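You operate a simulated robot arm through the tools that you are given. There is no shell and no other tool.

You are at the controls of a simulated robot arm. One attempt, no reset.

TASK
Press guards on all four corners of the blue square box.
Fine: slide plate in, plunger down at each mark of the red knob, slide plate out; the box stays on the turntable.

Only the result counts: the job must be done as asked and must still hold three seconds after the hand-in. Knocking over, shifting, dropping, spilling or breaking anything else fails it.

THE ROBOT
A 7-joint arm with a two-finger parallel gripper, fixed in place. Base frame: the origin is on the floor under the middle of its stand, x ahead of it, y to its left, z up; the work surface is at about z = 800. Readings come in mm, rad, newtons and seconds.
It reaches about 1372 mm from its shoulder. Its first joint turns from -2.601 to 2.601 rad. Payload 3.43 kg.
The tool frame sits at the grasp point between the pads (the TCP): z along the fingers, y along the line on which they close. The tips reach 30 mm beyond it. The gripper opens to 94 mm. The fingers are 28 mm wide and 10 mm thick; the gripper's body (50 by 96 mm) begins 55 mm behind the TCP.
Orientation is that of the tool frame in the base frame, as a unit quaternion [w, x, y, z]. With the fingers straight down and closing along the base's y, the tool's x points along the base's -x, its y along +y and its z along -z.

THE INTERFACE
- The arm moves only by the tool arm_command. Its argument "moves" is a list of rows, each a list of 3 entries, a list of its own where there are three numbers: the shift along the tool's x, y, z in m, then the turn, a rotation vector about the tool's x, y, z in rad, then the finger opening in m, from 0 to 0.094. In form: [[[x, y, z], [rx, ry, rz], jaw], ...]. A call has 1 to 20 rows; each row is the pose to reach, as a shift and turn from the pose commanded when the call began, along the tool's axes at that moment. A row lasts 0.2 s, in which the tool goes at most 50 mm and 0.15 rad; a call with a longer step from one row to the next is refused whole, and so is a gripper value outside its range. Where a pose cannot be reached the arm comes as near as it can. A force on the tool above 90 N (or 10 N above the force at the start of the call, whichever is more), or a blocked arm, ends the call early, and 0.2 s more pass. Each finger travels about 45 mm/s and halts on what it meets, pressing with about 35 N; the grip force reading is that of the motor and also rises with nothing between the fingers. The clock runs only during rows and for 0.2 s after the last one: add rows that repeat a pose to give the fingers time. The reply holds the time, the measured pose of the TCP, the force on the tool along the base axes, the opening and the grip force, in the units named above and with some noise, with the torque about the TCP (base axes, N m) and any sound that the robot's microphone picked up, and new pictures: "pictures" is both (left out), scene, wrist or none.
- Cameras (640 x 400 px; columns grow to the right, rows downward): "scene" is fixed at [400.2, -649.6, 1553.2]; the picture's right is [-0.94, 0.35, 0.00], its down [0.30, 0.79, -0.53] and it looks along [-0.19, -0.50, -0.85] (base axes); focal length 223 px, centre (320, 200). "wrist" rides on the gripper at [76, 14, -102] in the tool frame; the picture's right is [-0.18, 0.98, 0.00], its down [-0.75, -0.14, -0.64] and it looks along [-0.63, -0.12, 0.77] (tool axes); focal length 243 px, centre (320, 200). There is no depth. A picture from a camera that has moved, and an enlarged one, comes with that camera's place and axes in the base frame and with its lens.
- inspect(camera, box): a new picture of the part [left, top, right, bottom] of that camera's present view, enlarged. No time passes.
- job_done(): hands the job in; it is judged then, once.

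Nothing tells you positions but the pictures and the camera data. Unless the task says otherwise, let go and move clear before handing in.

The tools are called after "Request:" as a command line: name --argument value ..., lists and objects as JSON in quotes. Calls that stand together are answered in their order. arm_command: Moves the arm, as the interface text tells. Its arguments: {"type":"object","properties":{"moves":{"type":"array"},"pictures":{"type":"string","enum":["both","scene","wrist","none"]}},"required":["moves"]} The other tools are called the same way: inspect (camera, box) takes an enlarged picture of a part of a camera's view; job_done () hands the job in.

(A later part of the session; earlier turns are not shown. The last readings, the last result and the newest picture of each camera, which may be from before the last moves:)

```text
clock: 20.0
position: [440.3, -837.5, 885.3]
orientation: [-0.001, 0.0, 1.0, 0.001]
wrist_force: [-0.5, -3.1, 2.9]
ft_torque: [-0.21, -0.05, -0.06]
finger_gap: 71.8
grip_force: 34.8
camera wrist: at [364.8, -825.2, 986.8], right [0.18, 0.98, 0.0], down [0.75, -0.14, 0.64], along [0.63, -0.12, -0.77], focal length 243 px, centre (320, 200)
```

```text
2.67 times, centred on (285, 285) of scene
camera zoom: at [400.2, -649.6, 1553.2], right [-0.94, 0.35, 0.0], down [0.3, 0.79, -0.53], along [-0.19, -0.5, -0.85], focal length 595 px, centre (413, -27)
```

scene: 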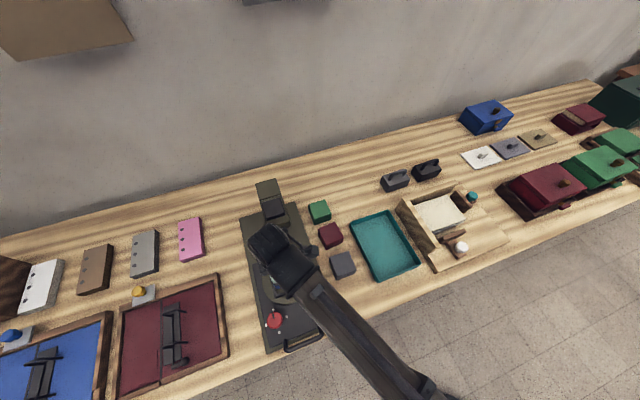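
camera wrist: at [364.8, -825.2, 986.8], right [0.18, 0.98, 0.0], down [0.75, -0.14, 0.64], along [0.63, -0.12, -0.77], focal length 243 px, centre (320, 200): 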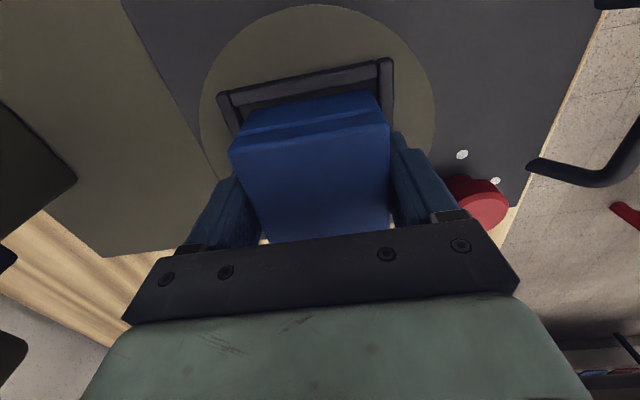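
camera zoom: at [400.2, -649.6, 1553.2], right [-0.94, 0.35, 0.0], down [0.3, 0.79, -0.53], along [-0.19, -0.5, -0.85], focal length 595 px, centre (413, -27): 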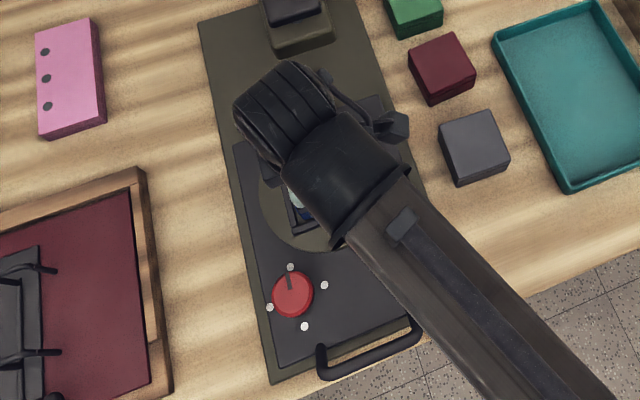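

The plate hasn't moved and the forces are near zero. The frame looks centred about 1–2 mm toward base -x/-y of the box, so I'll shift slightly and lower again a few mm.

Request:
arm_command --moves '[[[0.001, -0.001, 0.0], [0, 0, 0], 0.05], [[0.0015, -0.0015, 0.0], [0, 0, 0], 0.05], [[0.0015, -0.0015, 0.001], [0, 0, 0], 0.05], [[0.0015, -0.0015, 0.002], [0, 0, 0], 0.05], [[0.0015, -0.0015, 0.003], [0, 0, 0], 0.05], [[0.0015, -0.0015, 0.003], [0, 0, 0], 0.05]]' --pictures "wrist"

Request:
inspect --camera "wrist" --box '[210, 40, 430, 200]'

```text
clock: 21.4
position: [438.8, -841.1, 885.3]
orientation: [0.0, 0.0, 1.0, 0.0]
wrist_force: [0.2, -1.2, 14.5]
ft_torque: [0.61, 0.04, -0.03]
finger_gap: 71.8
grip_force: 35.0
camera wrist: at [363.7, -827.6, 986.3], right [0.18, 0.98, 0.0], down [0.75, -0.14, 0.64], along [0.63, -0.12, -0.77], focal length 243 px, centre (320, 200)
```

wrist: 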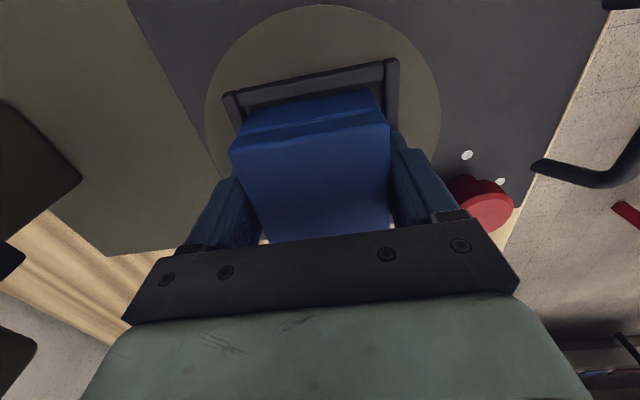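

```text
2.50 times, centred on (320, 120) of wrist
camera zoom: at [363.7, -827.6, 986.3], right [0.18, 0.98, 0.0], down [0.75, -0.14, 0.64], along [0.63, -0.12, -0.77], focal length 606 px, centre (320, 400)
```

zoom: 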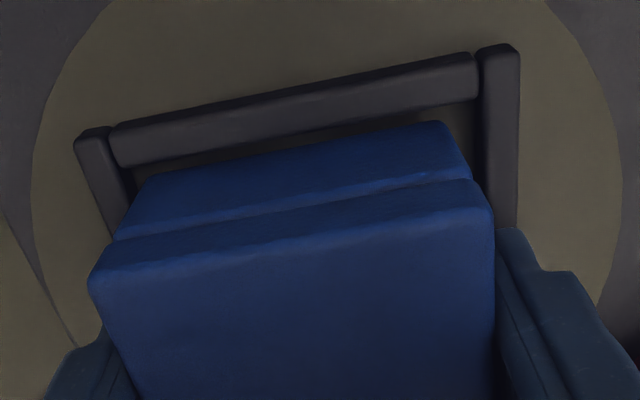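

Now only the +y tip rests lightly on the rim (14 N) with no side force. I'll centre by another millimetre, lift off slightly and then release.

Request:
arm_command --moves '[[[0.0, 0.0, -0.001], [0, 0, 0], 0.05], [[0.0012, 0.0008, -0.0015], [0, 0, 0], 0.05], [[0.0012, 0.0008, -0.001], [0, 0, 0], 0.05], [[0.0012, 0.0008, -0.001], [0, 0, 0], 0.05]]' --pictures "wrist"

Request:
inspect --camera "wrist" --box '[210, 40, 430, 200]'

```text
clock: 22.4
position: [438.5, -840.8, 886.1]
orientation: [0.0, 0.0, 1.0, 0.0]
wrist_force: [8.0, -10.8, 14.7]
ft_torque: [0.41, -0.17, -0.38]
finger_gap: 71.9
grip_force: 35.1
camera wrist: at [363.2, -827.0, 986.3], right [0.18, 0.98, 0.0], down [0.75, -0.14, 0.64], along [0.63, -0.12, -0.77], focal length 243 px, centre (320, 200)
```

wrist: 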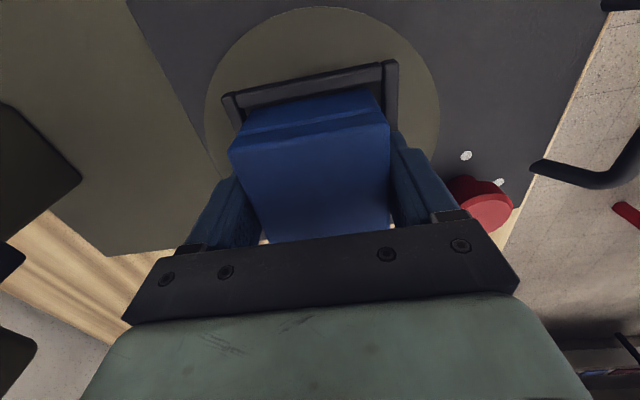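

```text
2.50 times, centred on (320, 120) of wrist
camera zoom: at [363.2, -827.0, 986.3], right [0.18, 0.98, 0.0], down [0.75, -0.14, 0.64], along [0.63, -0.12, -0.77], focal length 606 px, centre (320, 400)
```

zoom: 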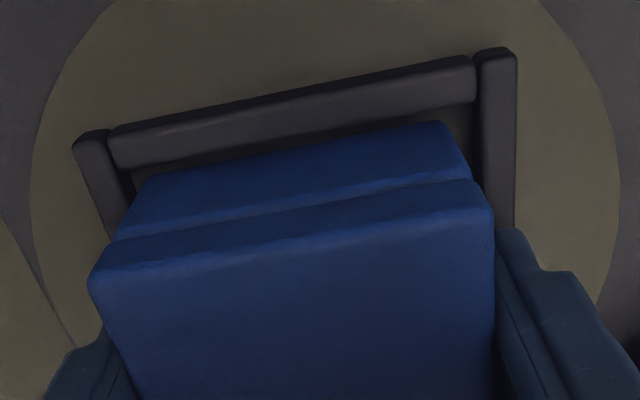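

That's just friction of the tip on the rim. I'll lift 1.5 mm free, then open the fingers so the box drops the last few mm into the frame.

Request:
arm_command --moves '[[[0.0, 0.0, -0.0015], [0, 0, 0], 0.05], [[0.0, 0.0, -0.0015], [0, 0, 0], 0.05], [[0.0, 0.0, -0.0015], [0, 0, 0], 0.074], [[0.0, 0.0, -0.0015], [0, 0, 0], 0.084], [[0.0, 0.0, -0.0015], [0, 0, 0], 0.094], [[0.0, 0.0, -0.0015], [0, 0, 0], 0.094], [[0.0, 0.0, -0.0015], [0, 0, 0], 0.094]]' --pictures "wrist"

Request:
inspect --camera "wrist" --box '[200, 40, 440, 240]'

```text
clock: 24.0
position: [437.8, -840.2, 886.5]
orientation: [0.001, 0.0, 1.0, 0.0]
wrist_force: [1.0, -0.6, -0.6]
ft_torque: [0.05, -0.01, 0.02]
finger_gap: 94.1
grip_force: 0.0
camera wrist: at [362.6, -826.9, 987.6], right [0.18, 0.98, 0.0], down [0.75, -0.14, 0.64], along [0.63, -0.12, -0.77], focal length 243 px, centre (320, 200)
```

wrist: 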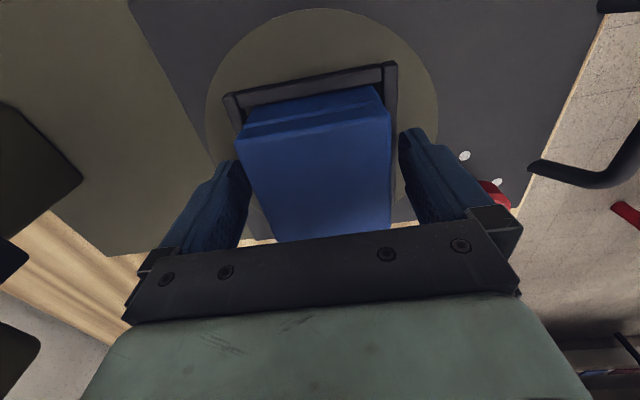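

```text
2.00 times, centred on (320, 140) of wrist
camera zoom: at [362.6, -826.9, 987.6], right [0.18, 0.98, 0.0], down [0.75, -0.14, 0.64], along [0.63, -0.12, -0.77], focal length 485 px, centre (320, 320)
```

zoom: 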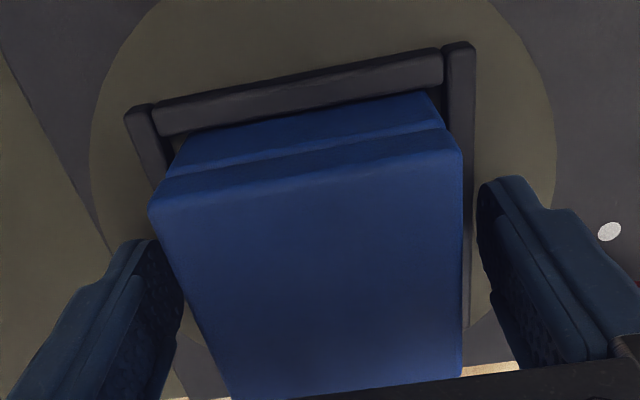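

The box has dropped into the frame. I'll retreat straight up and aside to check it's flat and seated.

Request:
arm_command --moves '[[[0, 0, -0.02], [0, 0, 0], 0.094], [[0, 0, -0.06], [0, 0, 0], 0.094], [[0.03, 0.02, -0.1], [0, 0, 0], 0.094], [[0.07, 0.05, -0.115], [0, 0, 0], 0.094], [[0.11, 0.08, -0.115], [0, 0, 0], 0.094], [[0.15, 0.11, -0.115], [0, 0, 0], 0.094], [[0.15, 0.11, -0.115], [0, 0, 0], 0.094]]'

Request:
inspect --camera "scene" --box '[230, 170, 340, 360]'

Request:
inspect --camera "scene" --box '[250, 240, 330, 310]'

Request:
inspect --camera "wrist" --box '[200, 80, 440, 240]'

```text
refused: row 3 steps farther than a row can; nothing moved
```

```text
2.11 times, centred on (285, 265) of scene
camera zoom: at [400.2, -649.6, 1553.2], right [-0.94, 0.35, 0.0], down [0.3, 0.79, -0.53], along [-0.19, -0.5, -0.85], focal length 470 px, centre (394, 63)
```

zoom: 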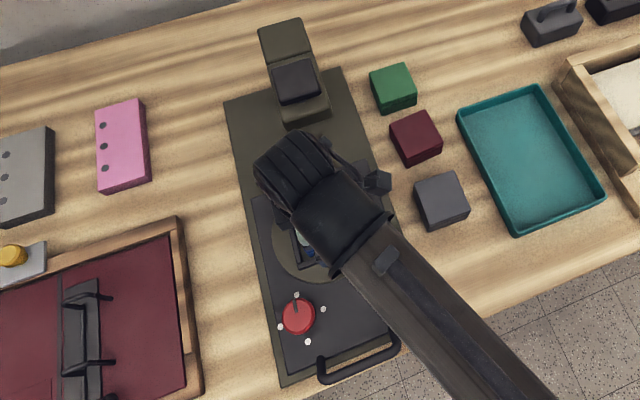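

```text
5.71 times, centred on (290, 275) of scene
camera zoom: at [400.2, -649.6, 1553.2], right [-0.94, 0.35, 0.0], down [0.3, 0.79, -0.53], along [-0.19, -0.5, -0.85], focal length 1274 px, centre (491, -229)
```

zoom: 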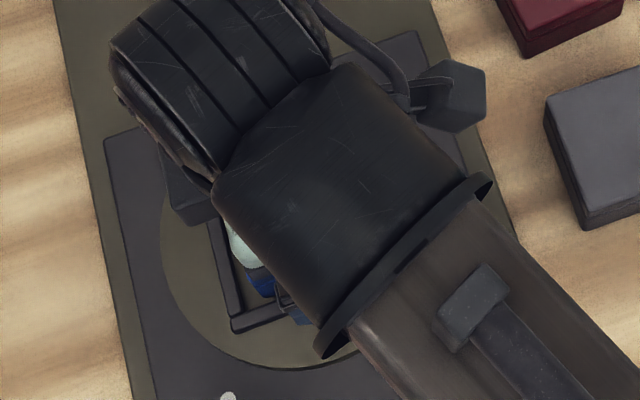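

```text
2.50 times, centred on (320, 160) of wrist
camera zoom: at [362.6, -826.9, 987.6], right [0.18, 0.98, 0.0], down [0.75, -0.14, 0.64], along [0.63, -0.12, -0.77], focal length 606 px, centre (320, 300)
```

zoom: 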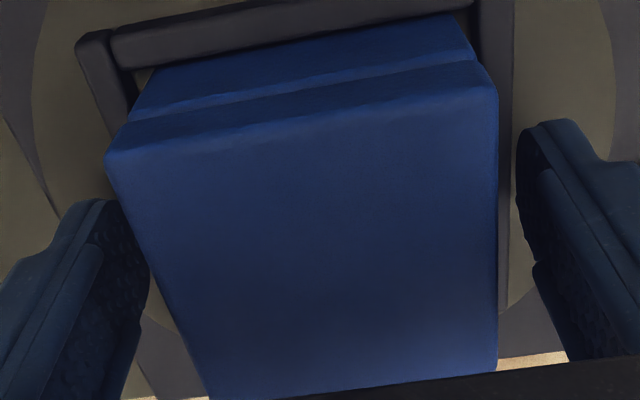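

One row was too long, so I'll repeat the retreat with shorter steps.

Request:
arm_command --moves '[[[0, 0, -0.02], [0, 0, 0], 0.094], [[0, 0, -0.06], [0, 0, 0], 0.094], [[0.01, 0.01, -0.1], [0, 0, 0], 0.094], [[0.04, 0.035, -0.115], [0, 0, 0], 0.094], [[0.075, 0.06, -0.115], [0, 0, 0], 0.094], [[0.11, 0.085, -0.115], [0, 0, 0], 0.094], [[0.15, 0.11, -0.115], [0, 0, 0], 0.094], [[0.15, 0.11, -0.115], [0, 0, 0], 0.094]]'

Request:
inspect --camera "scene" --box '[250, 240, 330, 310]'

Request:
inspect --camera "wrist" --box '[160, 80, 440, 240]'

```text
clock: 25.8
position: [286.5, -729.0, 999.7]
orientation: [0.0, 0.0, 1.0, 0.0]
wrist_force: [0.0, 0.0, 0.2]
ft_torque: [0.01, 0.0, -0.02]
finger_gap: 93.9
grip_force: 0.2
camera wrist: at [211.8, -715.6, 1101.1], right [0.18, 0.98, 0.0], down [0.75, -0.14, 0.64], along [0.63, -0.12, -0.77], focal length 243 px, centre (320, 200)
```

scene: 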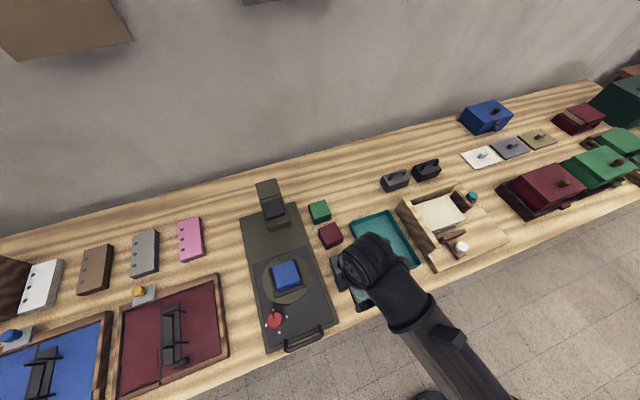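
wrist: 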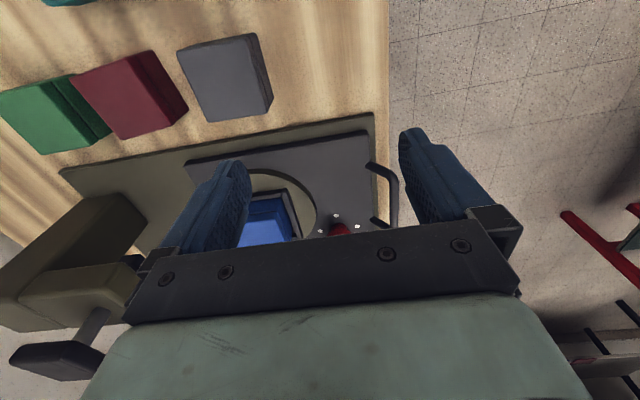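

```text
5.71 times, centred on (290, 275) of scene
camera zoom: at [400.2, -649.6, 1553.2], right [-0.94, 0.35, 0.0], down [0.3, 0.79, -0.53], along [-0.19, -0.5, -0.85], focal length 1274 px, centre (491, -229)
```

zoom: 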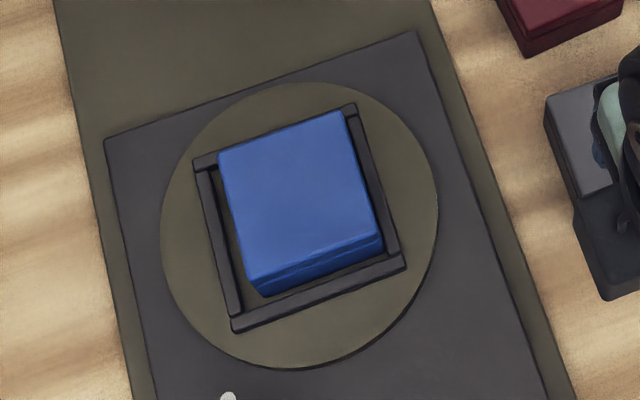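

```text
2.29 times, centred on (300, 160) of wrist
camera zoom: at [211.8, -715.6, 1101.1], right [0.18, 0.98, 0.0], down [0.75, -0.14, 0.64], along [0.63, -0.12, -0.77], focal length 555 px, centre (366, 291)
```

zoom: 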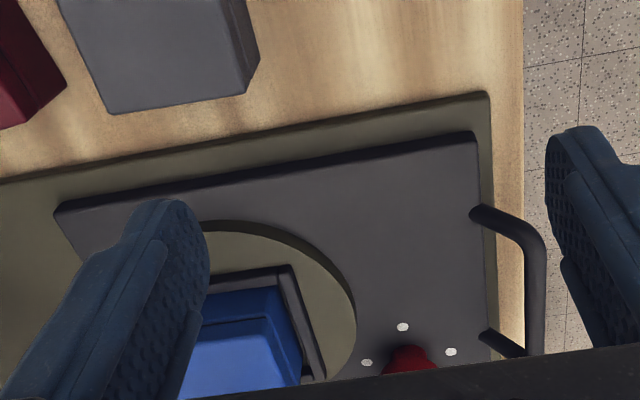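

The box sits flat inside the frame and the plate hasn't moved. Next I go above the slide plate's handle bar, at about (441, -657, 850), with the fingers narrowed to straddle it.

Request:
arm_command --moves '[[[-0.03, 0.014, 0], [0, 0, 0], 0.08], [[-0.065, 0.03, 0], [0, 0, 0], 0.06], [[-0.1, 0.047, 0], [0, 0, 0], 0.045], [[-0.135, 0.063, 0], [0, 0, 0], 0.036], [[-0.1545, 0.072, 0.02], [0, 0, 0], 0.034], [[-0.1545, 0.072, 0.06], [0, 0, 0], 0.034], [[-0.1545, 0.072, 0.075], [0, 0, 0], 0.034], [[-0.1545, 0.072, 0.075], [0, 0, 0], 0.034]]'

Request:
inspect --camera "wrist" --box '[160, 60, 480, 260]'

Request:
inspect --camera "scene" --box '[250, 270, 370, 370]'

```text
clock: 27.6
position: [441.7, -657.5, 927.0]
orientation: [0.0, 0.0, 1.0, 0.0]
wrist_force: [0.0, 0.3, 0.6]
ft_torque: [0.0, -0.02, 0.02]
finger_gap: 34.0
grip_force: 0.0
camera wrist: at [366.8, -643.7, 1027.7], right [0.18, 0.98, 0.0], down [0.75, -0.14, 0.64], along [0.63, -0.12, -0.77], focal length 243 px, centre (320, 200)
```

scene: 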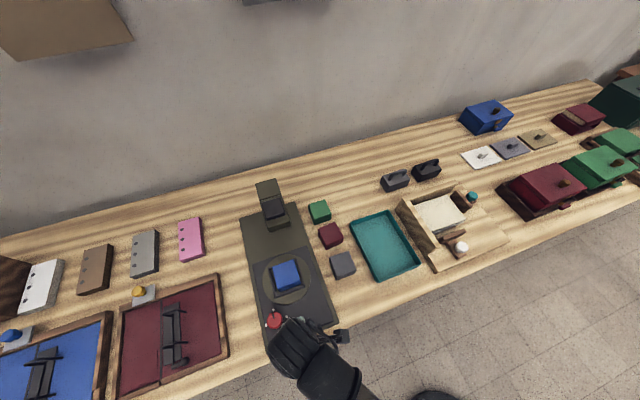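
wrist: 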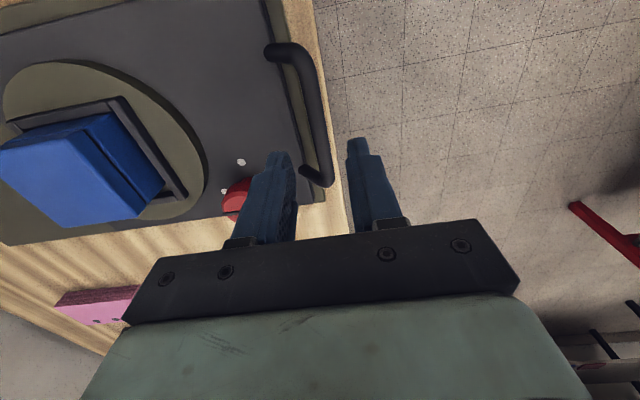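

```text
2.00 times, centred on (320, 160) of wrist
camera zoom: at [366.8, -643.7, 1027.7], right [0.18, 0.98, 0.0], down [0.75, -0.14, 0.64], along [0.63, -0.12, -0.77], focal length 485 px, centre (320, 280)
```

zoom: 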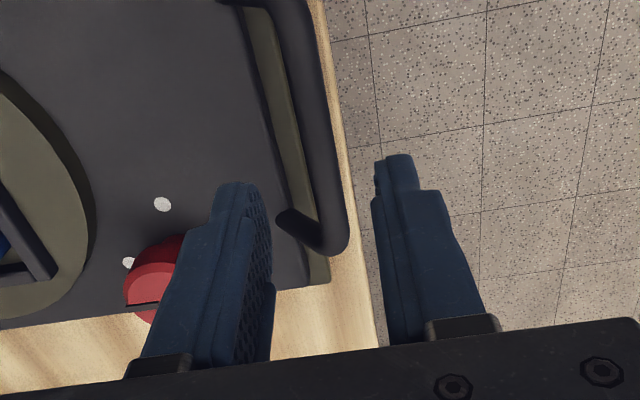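

```text
4.00 times, centred on (310, 320) of scene
camera zoom: at [400.2, -649.6, 1553.2], right [-0.94, 0.35, 0.0], down [0.3, 0.79, -0.53], along [-0.19, -0.5, -0.85], focal length 892 px, centre (360, -280)
```

zoom: 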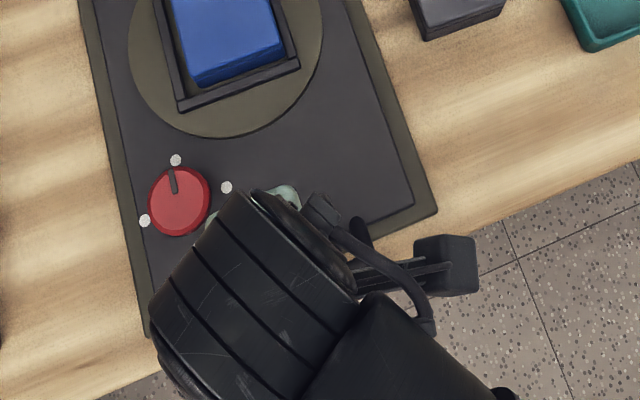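

The bar lies midway between the fingers. Lowering so the tips straddle it, just above the plate's top.

Request:
arm_command --moves '[[[0, 0, 0.02], [0, 0, 0], 0.03], [[0, 0, 0.035], [0, 0, 0], 0.03], [[0, 0, 0.045], [0, 0, 0], 0.03], [[0, 0, 0.05], [0, 0, 0], 0.03], [[0, 0, 0.054], [0, 0, 0], 0.03], [[0, 0, 0.054], [0, 0, 0], 0.03]]'

Request:
inspect --camera "wrist" --box '[160, 60, 480, 260]'

```text
clock: 29.0
position: [443.1, -658.2, 871.5]
orientation: [0.0, -0.001, 1.0, 0.001]
wrist_force: [0.0, -0.3, 0.7]
ft_torque: [-0.02, 0.03, 0.03]
finger_gap: 30.0
grip_force: 0.2
camera wrist: at [367.7, -644.9, 973.9], right [0.18, 0.98, 0.0], down [0.75, -0.14, 0.64], along [0.63, -0.12, -0.77], focal length 243 px, centre (320, 200)
```

scene: 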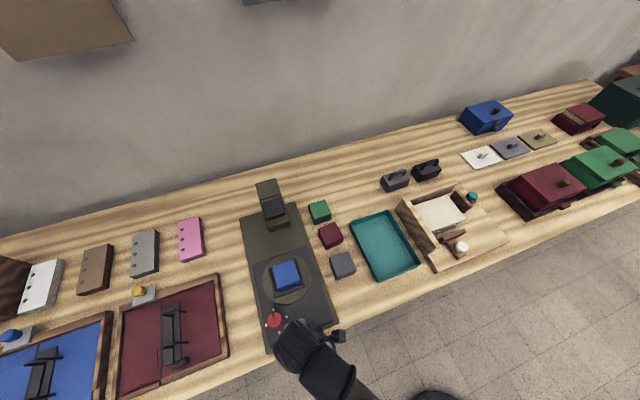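
wrist: 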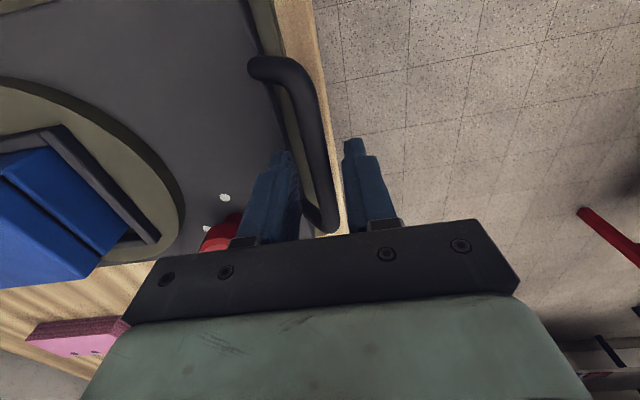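

```text
2.00 times, centred on (320, 160) of wrist
camera zoom: at [367.7, -644.9, 973.9], right [0.18, 0.98, 0.0], down [0.75, -0.14, 0.64], along [0.63, -0.12, -0.77], focal length 485 px, centre (320, 280)
```

zoom: 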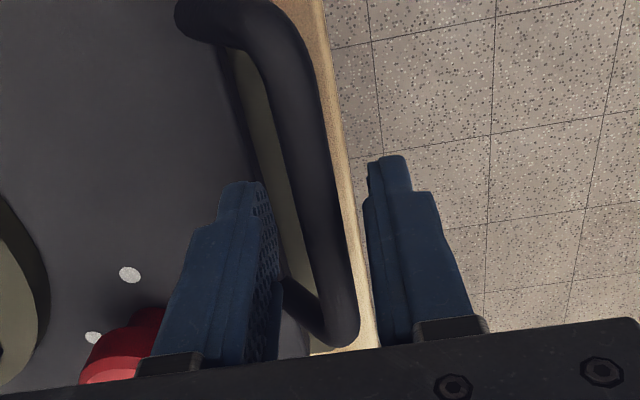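

The fingers straddle the bar without contact. I'll close on it to confirm that it's engaged.

Request:
arm_command --moves '[[[0, 0, 0], [0, 0, 0], 0.022], [[0, 0, 0], [0, 0, 0], 0.012], [[0, 0, 0], [0, 0, 0], 0.005], [[0, 0, 0], [0, 0, 0], 0.005]]' --pictures "wrist"

```text
clock: 30.0
position: [443.1, -658.0, 871.2]
orientation: [-0.001, -0.001, 1.0, 0.001]
wrist_force: [-1.2, 2.0, -0.7]
ft_torque: [0.04, -0.04, 0.85]
finger_gap: 11.8
grip_force: 45.1
camera wrist: at [367.7, -644.8, 973.9], right [0.18, 0.98, 0.0], down [0.75, -0.14, 0.64], along [0.63, -0.12, -0.77], focal length 243 px, centre (320, 200)
```

wrist: 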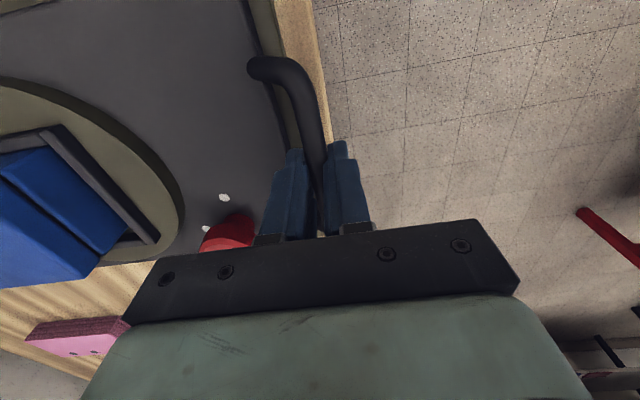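

Bar gripped (11.8 mm). Pushing the plate in, slowly at first, along base -y.

Request:
arm_command --moves '[[[0, -0.004, 0], [0, 0, 0], 0.005], [[0, -0.01, 0], [0, 0, 0], 0.005], [[0, -0.017, 0], [0, 0, 0], 0.005], [[0, -0.024, 0], [0, 0, 0], 0.005], [[0, -0.031, 0], [0, 0, 0], 0.005], [[0, -0.038, 0], [0, 0, 0], 0.005], [[0, -0.04, 0], [0, 0, 0], 0.005], [[0, -0.04, 0], [0, 0, 0], 0.005]]'

Request:
inspect --camera "scene" --box '[220, 170, 350, 370]'

```text
clock: 31.8
position: [443.2, -700.2, 872.9]
orientation: [0.0, 0.0, 1.0, -0.001]
wrist_force: [-4.7, 1.7, 7.9]
ft_torque: [0.05, -0.51, 0.95]
finger_gap: 11.8
grip_force: 45.5
camera wrist: at [367.7, -685.4, 973.9], right [0.18, 0.98, 0.0], down [0.75, -0.14, 0.64], along [0.63, -0.12, -0.77], focal length 243 px, centre (320, 200)
```

scene: 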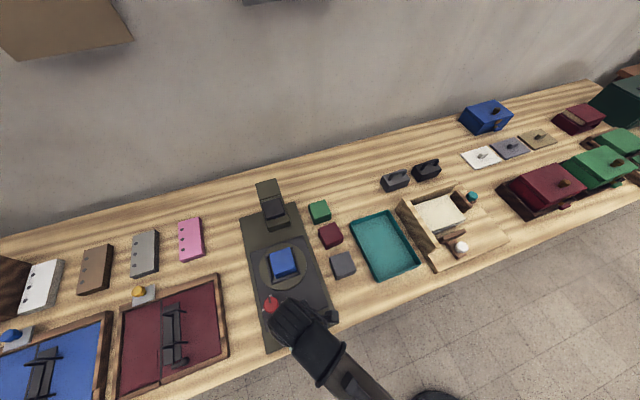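
wrist: 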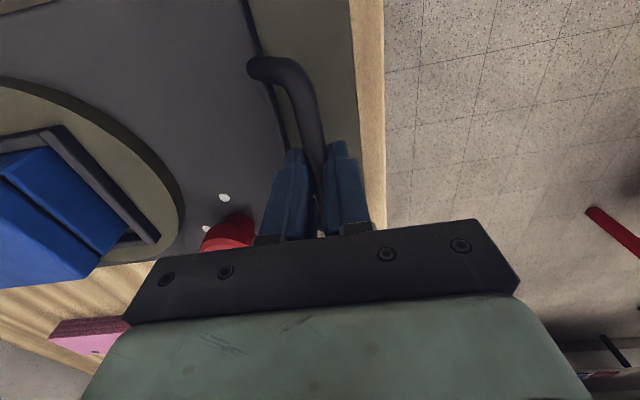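

```text
2.00 times, centred on (285, 270) of scene
camera zoom: at [400.2, -649.6, 1553.2], right [-0.94, 0.35, 0.0], down [0.3, 0.79, -0.53], along [-0.19, -0.5, -0.85], focal length 446 px, centre (390, 60)
```

zoom: 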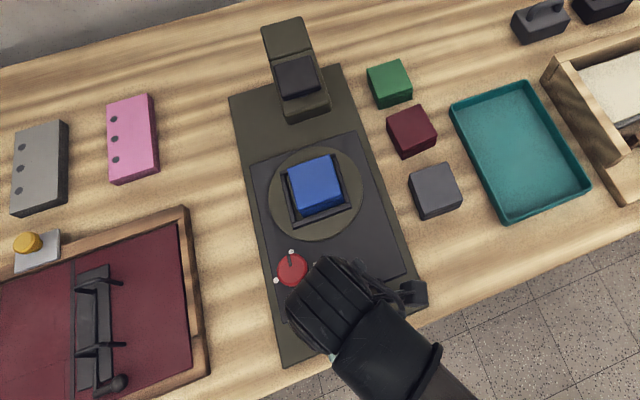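

The plate slides easily. Continuing another 50 mm and watching for the stop.

Request:
arm_command --moves '[[[0, -0.005, 0], [0, 0, 0], 0.005], [[0, -0.012, 0], [0, 0, 0], 0.005], [[0, -0.02, 0], [0, 0, 0], 0.005], [[0, -0.028, 0], [0, 0, 0], 0.005], [[0, -0.036, 0], [0, 0, 0], 0.005], [[0, -0.043, 0], [0, 0, 0], 0.005], [[0, -0.05, 0], [0, 0, 0], 0.005], [[0, -0.05, 0], [0, 0, 0], 0.005]]'

Request:
inspect --camera "scene" --box '[220, 170, 350, 370]'

```text
clock: 33.6
position: [442.3, -750.1, 872.7]
orientation: [0.001, 0.0, 1.0, 0.0]
wrist_force: [0.7, 0.2, -3.4]
ft_torque: [0.02, 0.34, 0.89]
finger_gap: 11.7
grip_force: 45.0
camera wrist: at [367.7, -735.6, 973.9], right [0.18, 0.98, 0.0], down [0.75, -0.14, 0.64], along [0.63, -0.12, -0.77], focal length 243 px, centre (320, 200)
```

scene: 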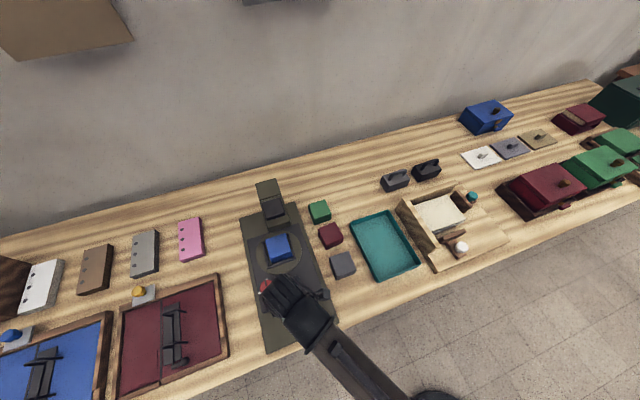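
wrist: 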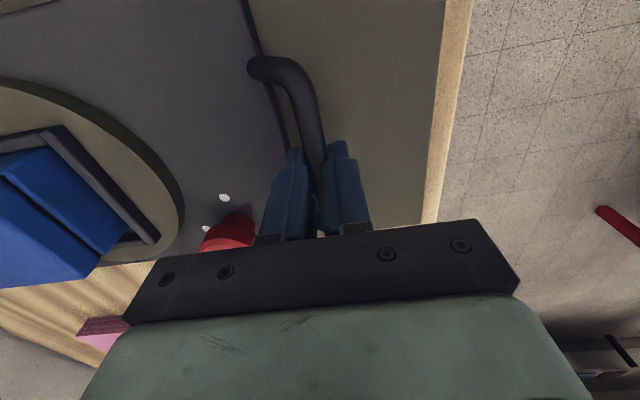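

```text
2.00 times, centred on (285, 270) of scene
camera zoom: at [400.2, -649.6, 1553.2], right [-0.94, 0.35, 0.0], down [0.3, 0.79, -0.53], along [-0.19, -0.5, -0.85], focal length 446 px, centre (390, 60)
```

zoom: 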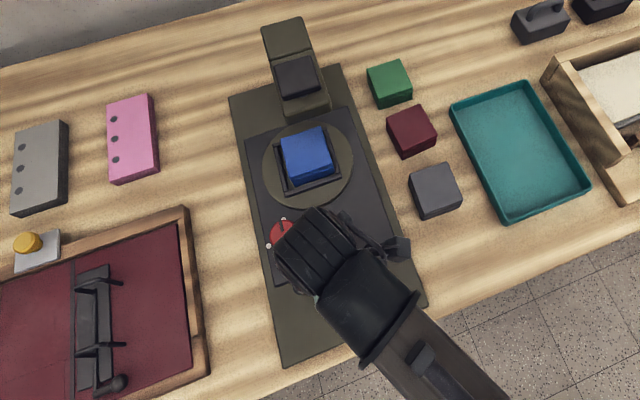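

Still free after 90 mm. Pushing on in small steps until it meets its stop.

Request:
arm_command --moves '[[[0, -0.004, 0], [0, 0, 0], 0.005], [[0, -0.008, 0], [0, 0, 0], 0.005], [[0, -0.012, 0], [0, 0, 0], 0.005], [[0, -0.016, 0], [0, 0, 0], 0.005], [[0, -0.02, 0], [0, 0, 0], 0.005], [[0, -0.024, 0], [0, 0, 0], 0.005], [[0, -0.024, 0], [0, 0, 0], 0.005]]'

Request:
inspect --camera "scene" --box '[220, 170, 350, 370]'

```text
clock: 35.2
position: [444.6, -768.0, 872.2]
orientation: [0.0, -0.001, 1.0, 0.003]
wrist_force: [10.5, 39.1, -1.5]
ft_torque: [0.37, -0.2, 0.72]
finger_gap: 11.4
grip_force: 44.6
camera wrist: at [367.5, -755.6, 973.9], right [0.18, 0.98, 0.01], down [0.75, -0.14, 0.64], along [0.63, -0.11, -0.77], focal length 243 px, centre (320, 200)
```

scene: 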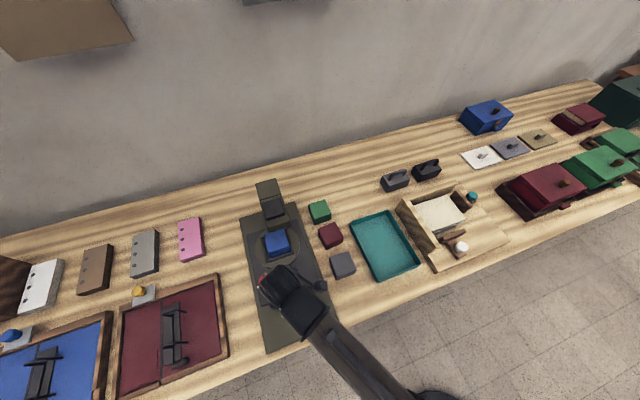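
wrist: 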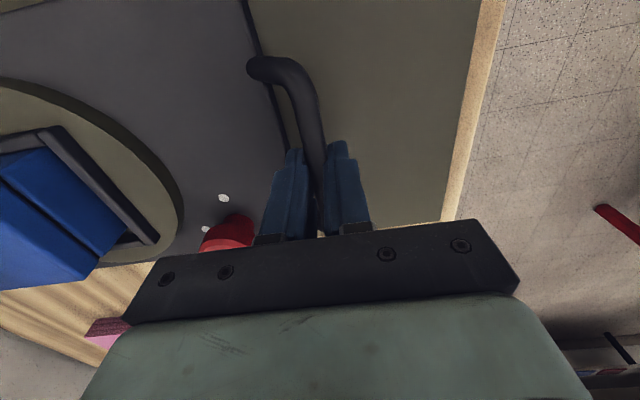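

```text
2.00 times, centred on (285, 270) of scene
camera zoom: at [400.2, -649.6, 1553.2], right [-0.94, 0.35, 0.0], down [0.3, 0.79, -0.53], along [-0.19, -0.5, -0.85], focal length 446 px, centre (390, 60)
```

zoom: 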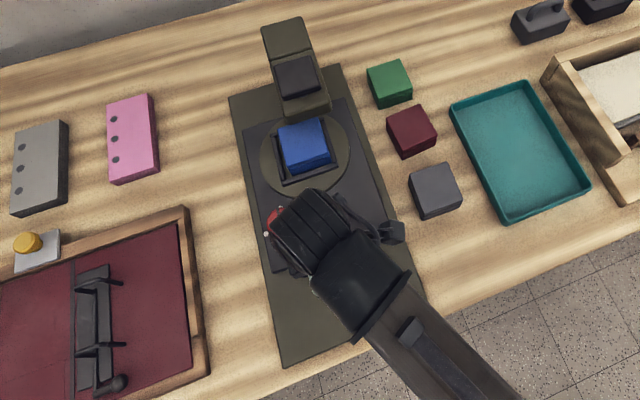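

The plate has met its stop after about 110 mm of travel (39 N), and the box corner is now under the press arm. I'll relieve the pressure, open and rise away from the handle.

Request:
arm_command --moves '[[[0, 0.002, 0], [0, 0, 0], 0.005], [[0, 0.0025, 0], [0, 0, 0], 0.015], [[0, 0.0025, 0], [0, 0, 0], 0.03], [[0, 0.0025, 0], [0, 0, 0], 0.03], [[0, 0.0025, -0.02], [0, 0, 0], 0.03], [[0, 0.0025, -0.06], [0, 0, 0], 0.03], [[0, 0.0025, -0.105], [0, 0, 0], 0.03], [[0, 0.0025, -0.15], [0, 0, 0], 0.03], [[0, 0.0025, -0.195], [0, 0, 0], 0.03], [[0, 0.0025, -0.24], [0, 0, 0], 0.03], [[0, 0.0025, -0.24], [0, 0, 0], 0.03]]'

Request:
inspect --camera "scene" --box '[220, 170, 350, 370]'

```text
clock: 37.6
position: [443.8, -768.8, 1111.4]
orientation: [0.0, 0.0, 1.0, 0.0]
wrist_force: [0.2, 1.0, 0.1]
ft_torque: [0.02, 0.01, -0.01]
finger_gap: 30.1
grip_force: 0.1
camera wrist: at [369.2, -755.3, 1212.8], right [0.18, 0.98, 0.0], down [0.75, -0.14, 0.64], along [0.63, -0.12, -0.77], focal length 243 px, centre (320, 200)
```

scene: 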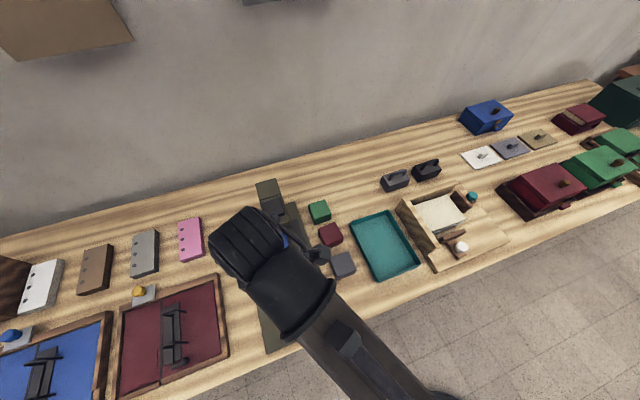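
wrist: 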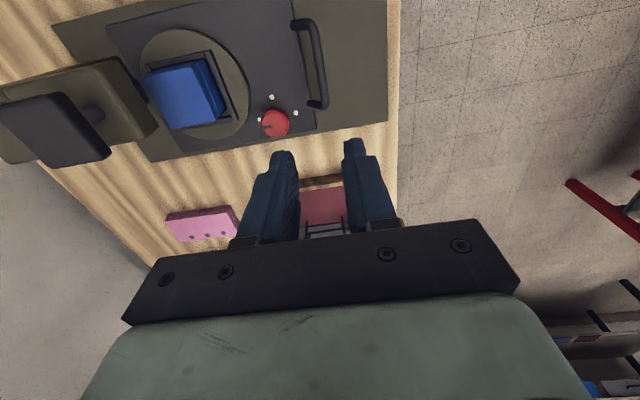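

```text
2.00 times, centred on (285, 270) of scene
camera zoom: at [400.2, -649.6, 1553.2], right [-0.94, 0.35, 0.0], down [0.3, 0.79, -0.53], along [-0.19, -0.5, -0.85], focal length 446 px, centre (390, 60)
```

zoom: 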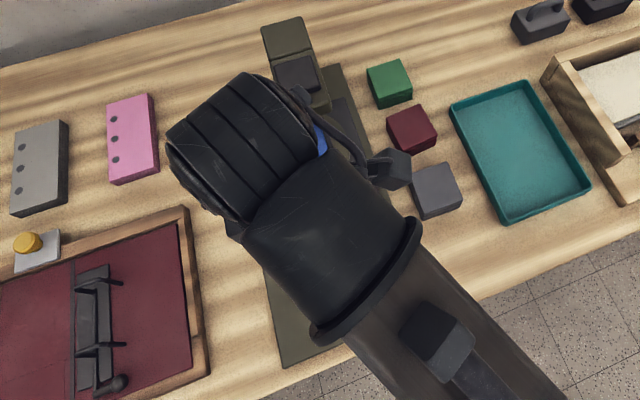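

That is a clear overview; I'll zoom in on the press head, the box and the knob.

Request:
inspect --camera "wrist" --box '[0, 20, 250, 180]'

Request:
inspect --camera "wrist" --box '[130, 0, 340, 150]'

```text
2.50 times, centred on (125, 100) of wrist
camera zoom: at [369.2, -755.3, 1212.8], right [0.18, 0.98, 0.0], down [0.75, -0.14, 0.64], along [0.63, -0.12, -0.77], focal length 606 px, centre (808, 450)
```

zoom: 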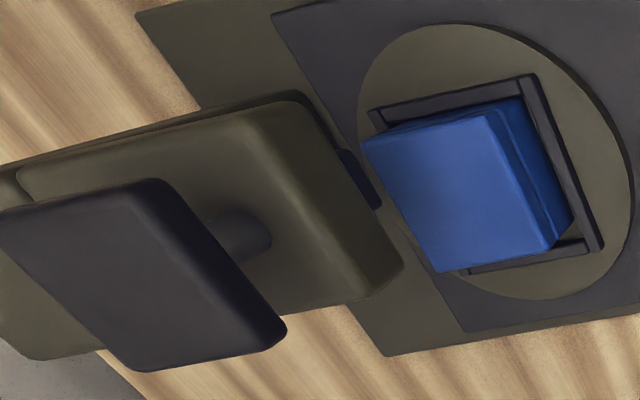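

```text
2.67 times, centred on (235, 75) of wrist
camera zoom: at [369.2, -755.3, 1212.8], right [0.18, 0.98, 0.0], down [0.75, -0.14, 0.64], along [0.63, -0.12, -0.77], focal length 647 px, centre (547, 533)
```

zoom: 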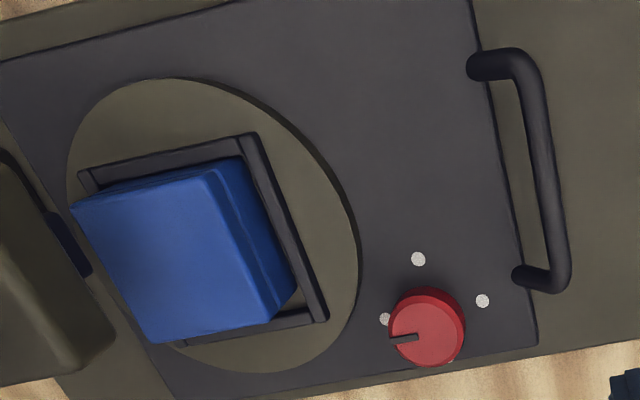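

The cap top triangulates to about (412, -975, 1031), and the plunger foot is over the box's (-x, -y) corner. I'll move above the cap with the fingers closed.

Request:
arm_command --moves '[[[0.003, -0.02, 0], [0, 0, 0], 0.02], [[0.009, -0.058, 0], [0, 0, 0], 0.01], [[0.015, -0.098, 0], [0, 0, 0], 0.0], [[0.021, -0.138, 0], [0, 0, 0], 0.0], [[0.027, -0.176, 0], [0, 0, 0], 0.0], [[0.032, -0.206, 0], [0, 0, 0], 0.0], [[0.032, -0.206, 0], [0, 0, 0], 0.0]]'

Request:
inspect --camera "wrist" --box '[180, 60, 460, 260]'

Request:
inspect --camera "scene" --box '[220, 150, 350, 350]'

```text
clock: 39.2
position: [411.6, -976.8, 1112.3]
orientation: [0.001, 0.0, 1.0, -0.001]
wrist_force: [0.7, 0.3, 0.0]
ft_torque: [0.0, -0.03, -0.03]
finger_gap: 0.1
grip_force: 33.1
camera wrist: at [336.2, -963.0, 1214.4], right [0.18, 0.98, 0.0], down [0.75, -0.14, 0.64], along [0.63, -0.12, -0.77], focal length 243 px, centre (320, 200)
```

scene: 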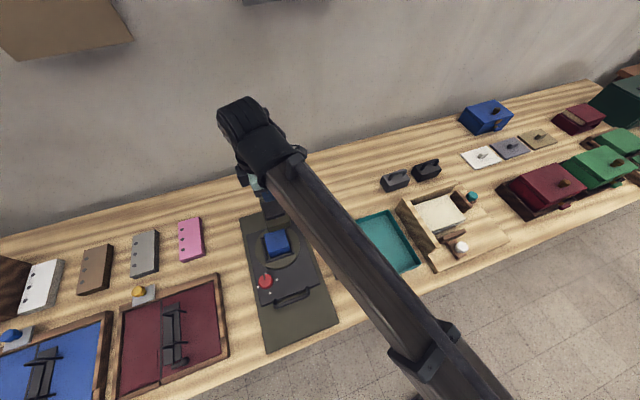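
wrist: 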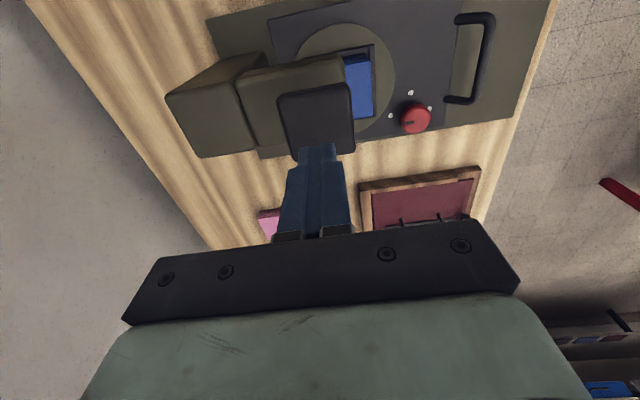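

```text
2.00 times, centred on (320, 160) of wrist
camera zoom: at [336.2, -963.0, 1214.4], right [0.18, 0.98, 0.0], down [0.75, -0.14, 0.64], along [0.63, -0.12, -0.77], focal length 485 px, centre (320, 280)
```

zoom: 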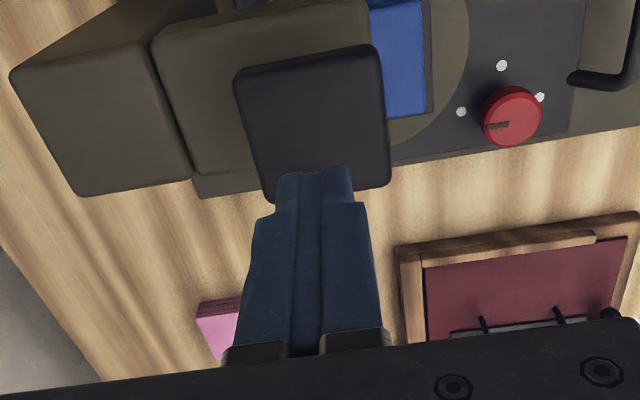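

```text
2.00 times, centred on (285, 250) of scene
camera zoom: at [400.2, -649.6, 1553.2], right [-0.94, 0.35, 0.0], down [0.3, 0.79, -0.53], along [-0.19, -0.5, -0.85], focal length 446 px, centre (390, 100)
```

zoom: 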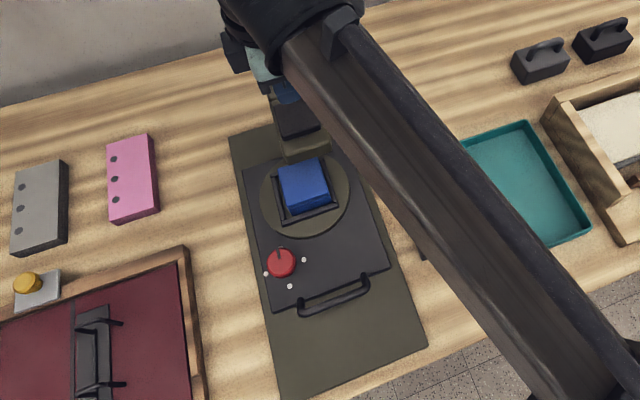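

The cap is centred under the fingers. Descending to just above it, then in small steps to find contact and feel the stroke.

Request:
arm_command --moves '[[[0, 0, 0.02], [0, 0, 0], 0.0], [[0, 0, 0.037], [0, 0, 0], 0.0], [[0, 0, 0.043], [0, 0, 0], 0.0], [[0, 0, 0.047], [0, 0, 0], 0.0], [[0, 0, 0.051], [0, 0, 0], 0.0], [[0, 0, 0.055], [0, 0, 0], 0.0], [[0, 0, 0.055], [0, 0, 0], 0.0]]'

Request:
inspect --camera "wrist" --box '[180, 60, 460, 260]'

```text
clock: 40.8
position: [411.8, -976.5, 1057.5]
orientation: [0.0, -0.001, 1.0, 0.0]
wrist_force: [0.4, -1.2, 4.2]
ft_torque: [-0.03, 0.01, 0.01]
finger_gap: 0.1
grip_force: 33.4
camera wrist: at [335.8, -962.4, 1158.7], right [0.18, 0.98, 0.0], down [0.75, -0.14, 0.64], along [0.63, -0.12, -0.77], focal length 243 px, centre (320, 200)
```

scene: 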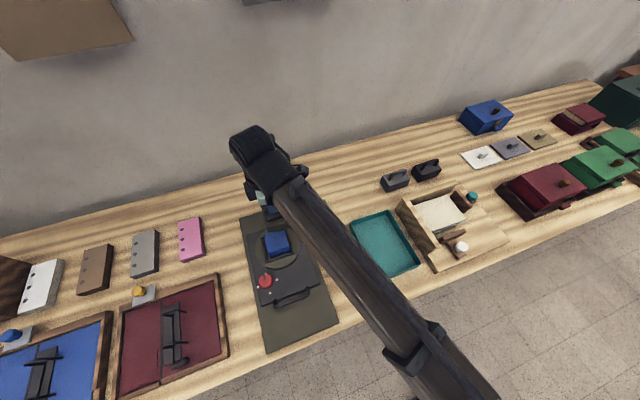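
wrist: 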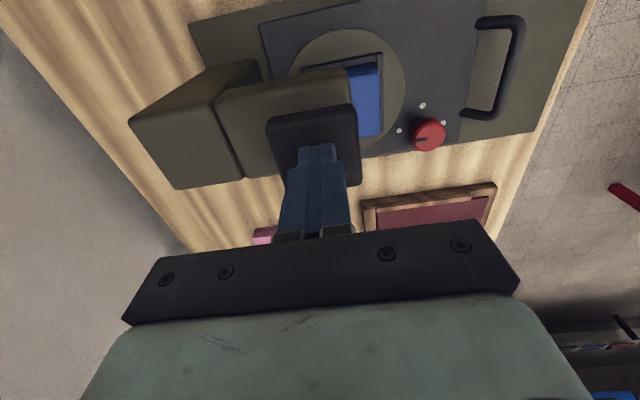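

```text
2.00 times, centred on (320, 160) of wrist
camera zoom: at [335.8, -962.4, 1158.7], right [0.18, 0.98, 0.0], down [0.75, -0.14, 0.64], along [0.63, -0.12, -0.77], focal length 485 px, centre (320, 280)
```

zoom: 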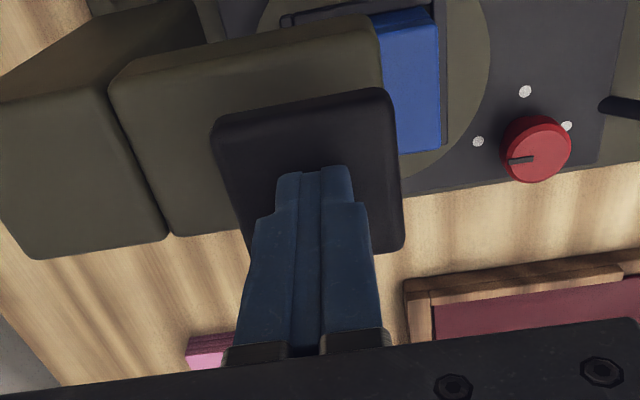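

Contact: 4 N at z≈1057, a soft spring. Pressing on down in 3 mm steps.

Request:
arm_command --moves '[[[0, 0, 0.003], [0, 0, 0], 0.0], [[0, 0, 0.006], [0, 0, 0], 0.0], [[0, 0, 0.009], [0, 0, 0], 0.0], [[0, 0, 0.012], [0, 0, 0], 0.0], [[0, 0, 0.015], [0, 0, 0], 0.0], [[0, 0, 0.015], [0, 0, 0], 0.0]]' --pictures "wrist"

```text
clock: 42.2
position: [410.8, -975.7, 1043.1]
orientation: [0.0, -0.001, 1.0, -0.001]
wrist_force: [0.5, -3.1, 7.5]
ft_torque: [-0.09, -0.07, -0.01]
finger_gap: 0.0
grip_force: 33.2
heard: click
camera wrist: at [335.4, -961.7, 1144.5], right [0.18, 0.98, 0.0], down [0.75, -0.14, 0.64], along [0.63, -0.12, -0.77], focal length 243 px, centre (320, 200)
```

wrist: 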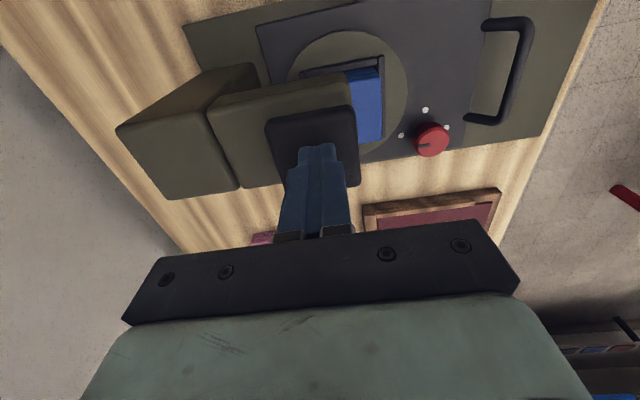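

A click was heard after about 15 mm of stroke. I'll press a few mm more to be sure the stroke is complete.

Request:
arm_command --moves '[[[0, 0, 0.002], [0, 0, 0], 0.0], [[0, 0, 0.004], [0, 0, 0], 0.0], [[0, 0, 0.006], [0, 0, 0], 0.0], [[0, 0, 0.008], [0, 0, 0], 0.0], [[0, 0, 0.008], [0, 0, 0], 0.0]]' --pictures "wrist"

```text
clock: 43.4
position: [410.0, -975.2, 1040.9]
orientation: [0.001, 0.0, 1.0, -0.003]
wrist_force: [6.6, -4.9, 63.3]
ft_torque: [-0.08, 0.07, -0.33]
finger_gap: 0.0
grip_force: 32.8
camera wrist: at [335.0, -961.0, 1141.1], right [0.18, 0.98, -0.01], down [0.75, -0.14, 0.64], along [0.63, -0.12, -0.76], focal length 243 px, centre (320, 200)
```

wrist: 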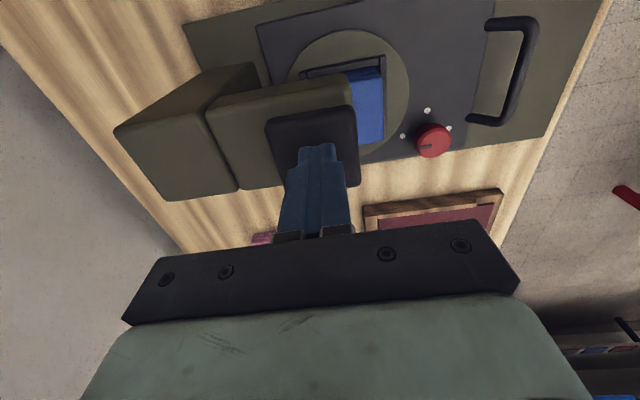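

At the stop now (63 N) and the click was heard, so the first corner is pressed. I'll rise and go above the knob at about (501, -846), opening the fingers.

Request:
arm_command --moves '[[[0, 0, -0.01], [0, 0, 0], 0.0], [[0, 0, -0.04], [0, 0, 0], 0.0], [[0, 0, -0.078], [0, 0, 0], 0.0], [[-0.02, 0.035, -0.085], [0, 0, 0], 0.0], [[-0.043, 0.07, -0.085], [0, 0, 0], 0.02], [[-0.067, 0.102, -0.085], [0, 0, 0], 0.04], [[-0.0897, 0.13, -0.075], [0, 0, 0], 0.06], [[-0.0897, 0.13, -0.035], [0, 0, 0], 0.065], [[-0.0897, 0.13, 0.01], [0, 0, 0], 0.065], [[-0.0897, 0.13, 0.05], [0, 0, 0], 0.065], [[-0.0897, 0.13, 0.085], [0, 0, 0], 0.065], [[-0.0897, 0.13, 0.085], [0, 0, 0], 0.065]]'

Request:
inspect --camera "wrist" --box '[180, 60, 460, 260]'

Request:
inspect --camera "scene" --box '[220, 170, 350, 350]'

```text
clock: 46.0
position: [499.2, -847.6, 949.3]
orientation: [0.0, 0.0, 1.0, 0.0]
wrist_force: [-0.2, -0.4, -0.6]
ft_torque: [0.01, 0.02, 0.01]
finger_gap: 64.8
grip_force: 0.1
camera wrist: at [424.7, -833.7, 1050.9], right [0.18, 0.98, 0.0], down [0.75, -0.14, 0.64], along [0.63, -0.12, -0.77], focal length 243 px, centre (320, 200)
```

scene: 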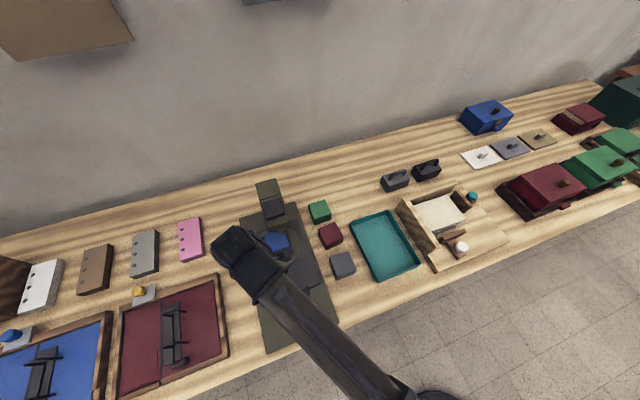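
wrist: 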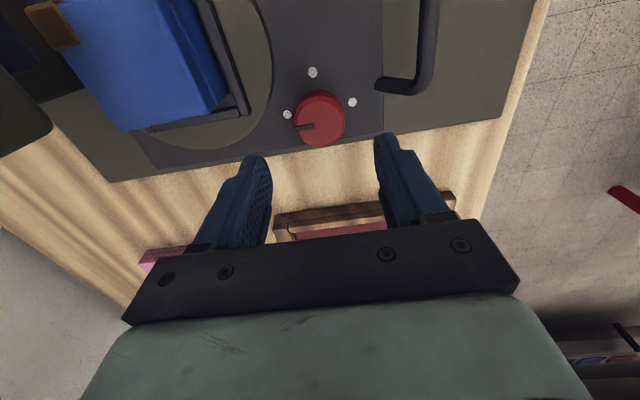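

```text
2.00 times, centred on (320, 160) of wrist
camera zoom: at [424.7, -833.7, 1050.9], right [0.18, 0.98, 0.0], down [0.75, -0.14, 0.64], along [0.63, -0.12, -0.77], focal length 485 px, centre (320, 280)
```

zoom: 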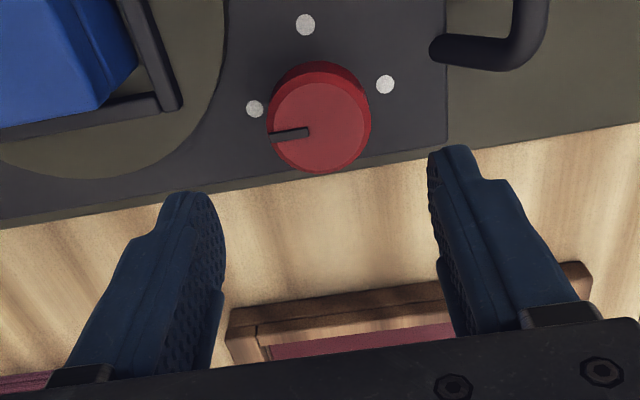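

```text
2.22 times, centred on (285, 260) of scene
camera zoom: at [400.2, -649.6, 1553.2], right [-0.94, 0.35, 0.0], down [0.3, 0.79, -0.53], along [-0.19, -0.5, -0.85], focal length 496 px, centre (398, 67)
```

zoom: 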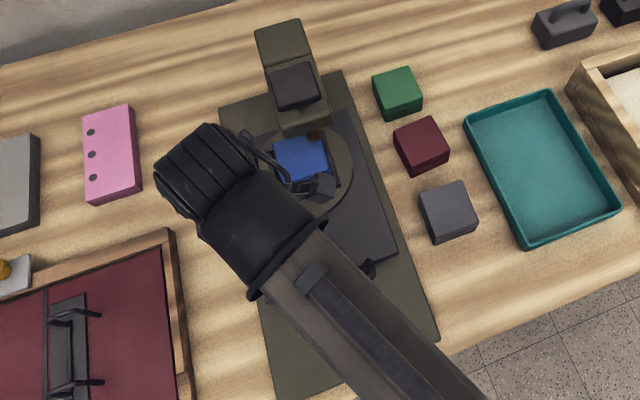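

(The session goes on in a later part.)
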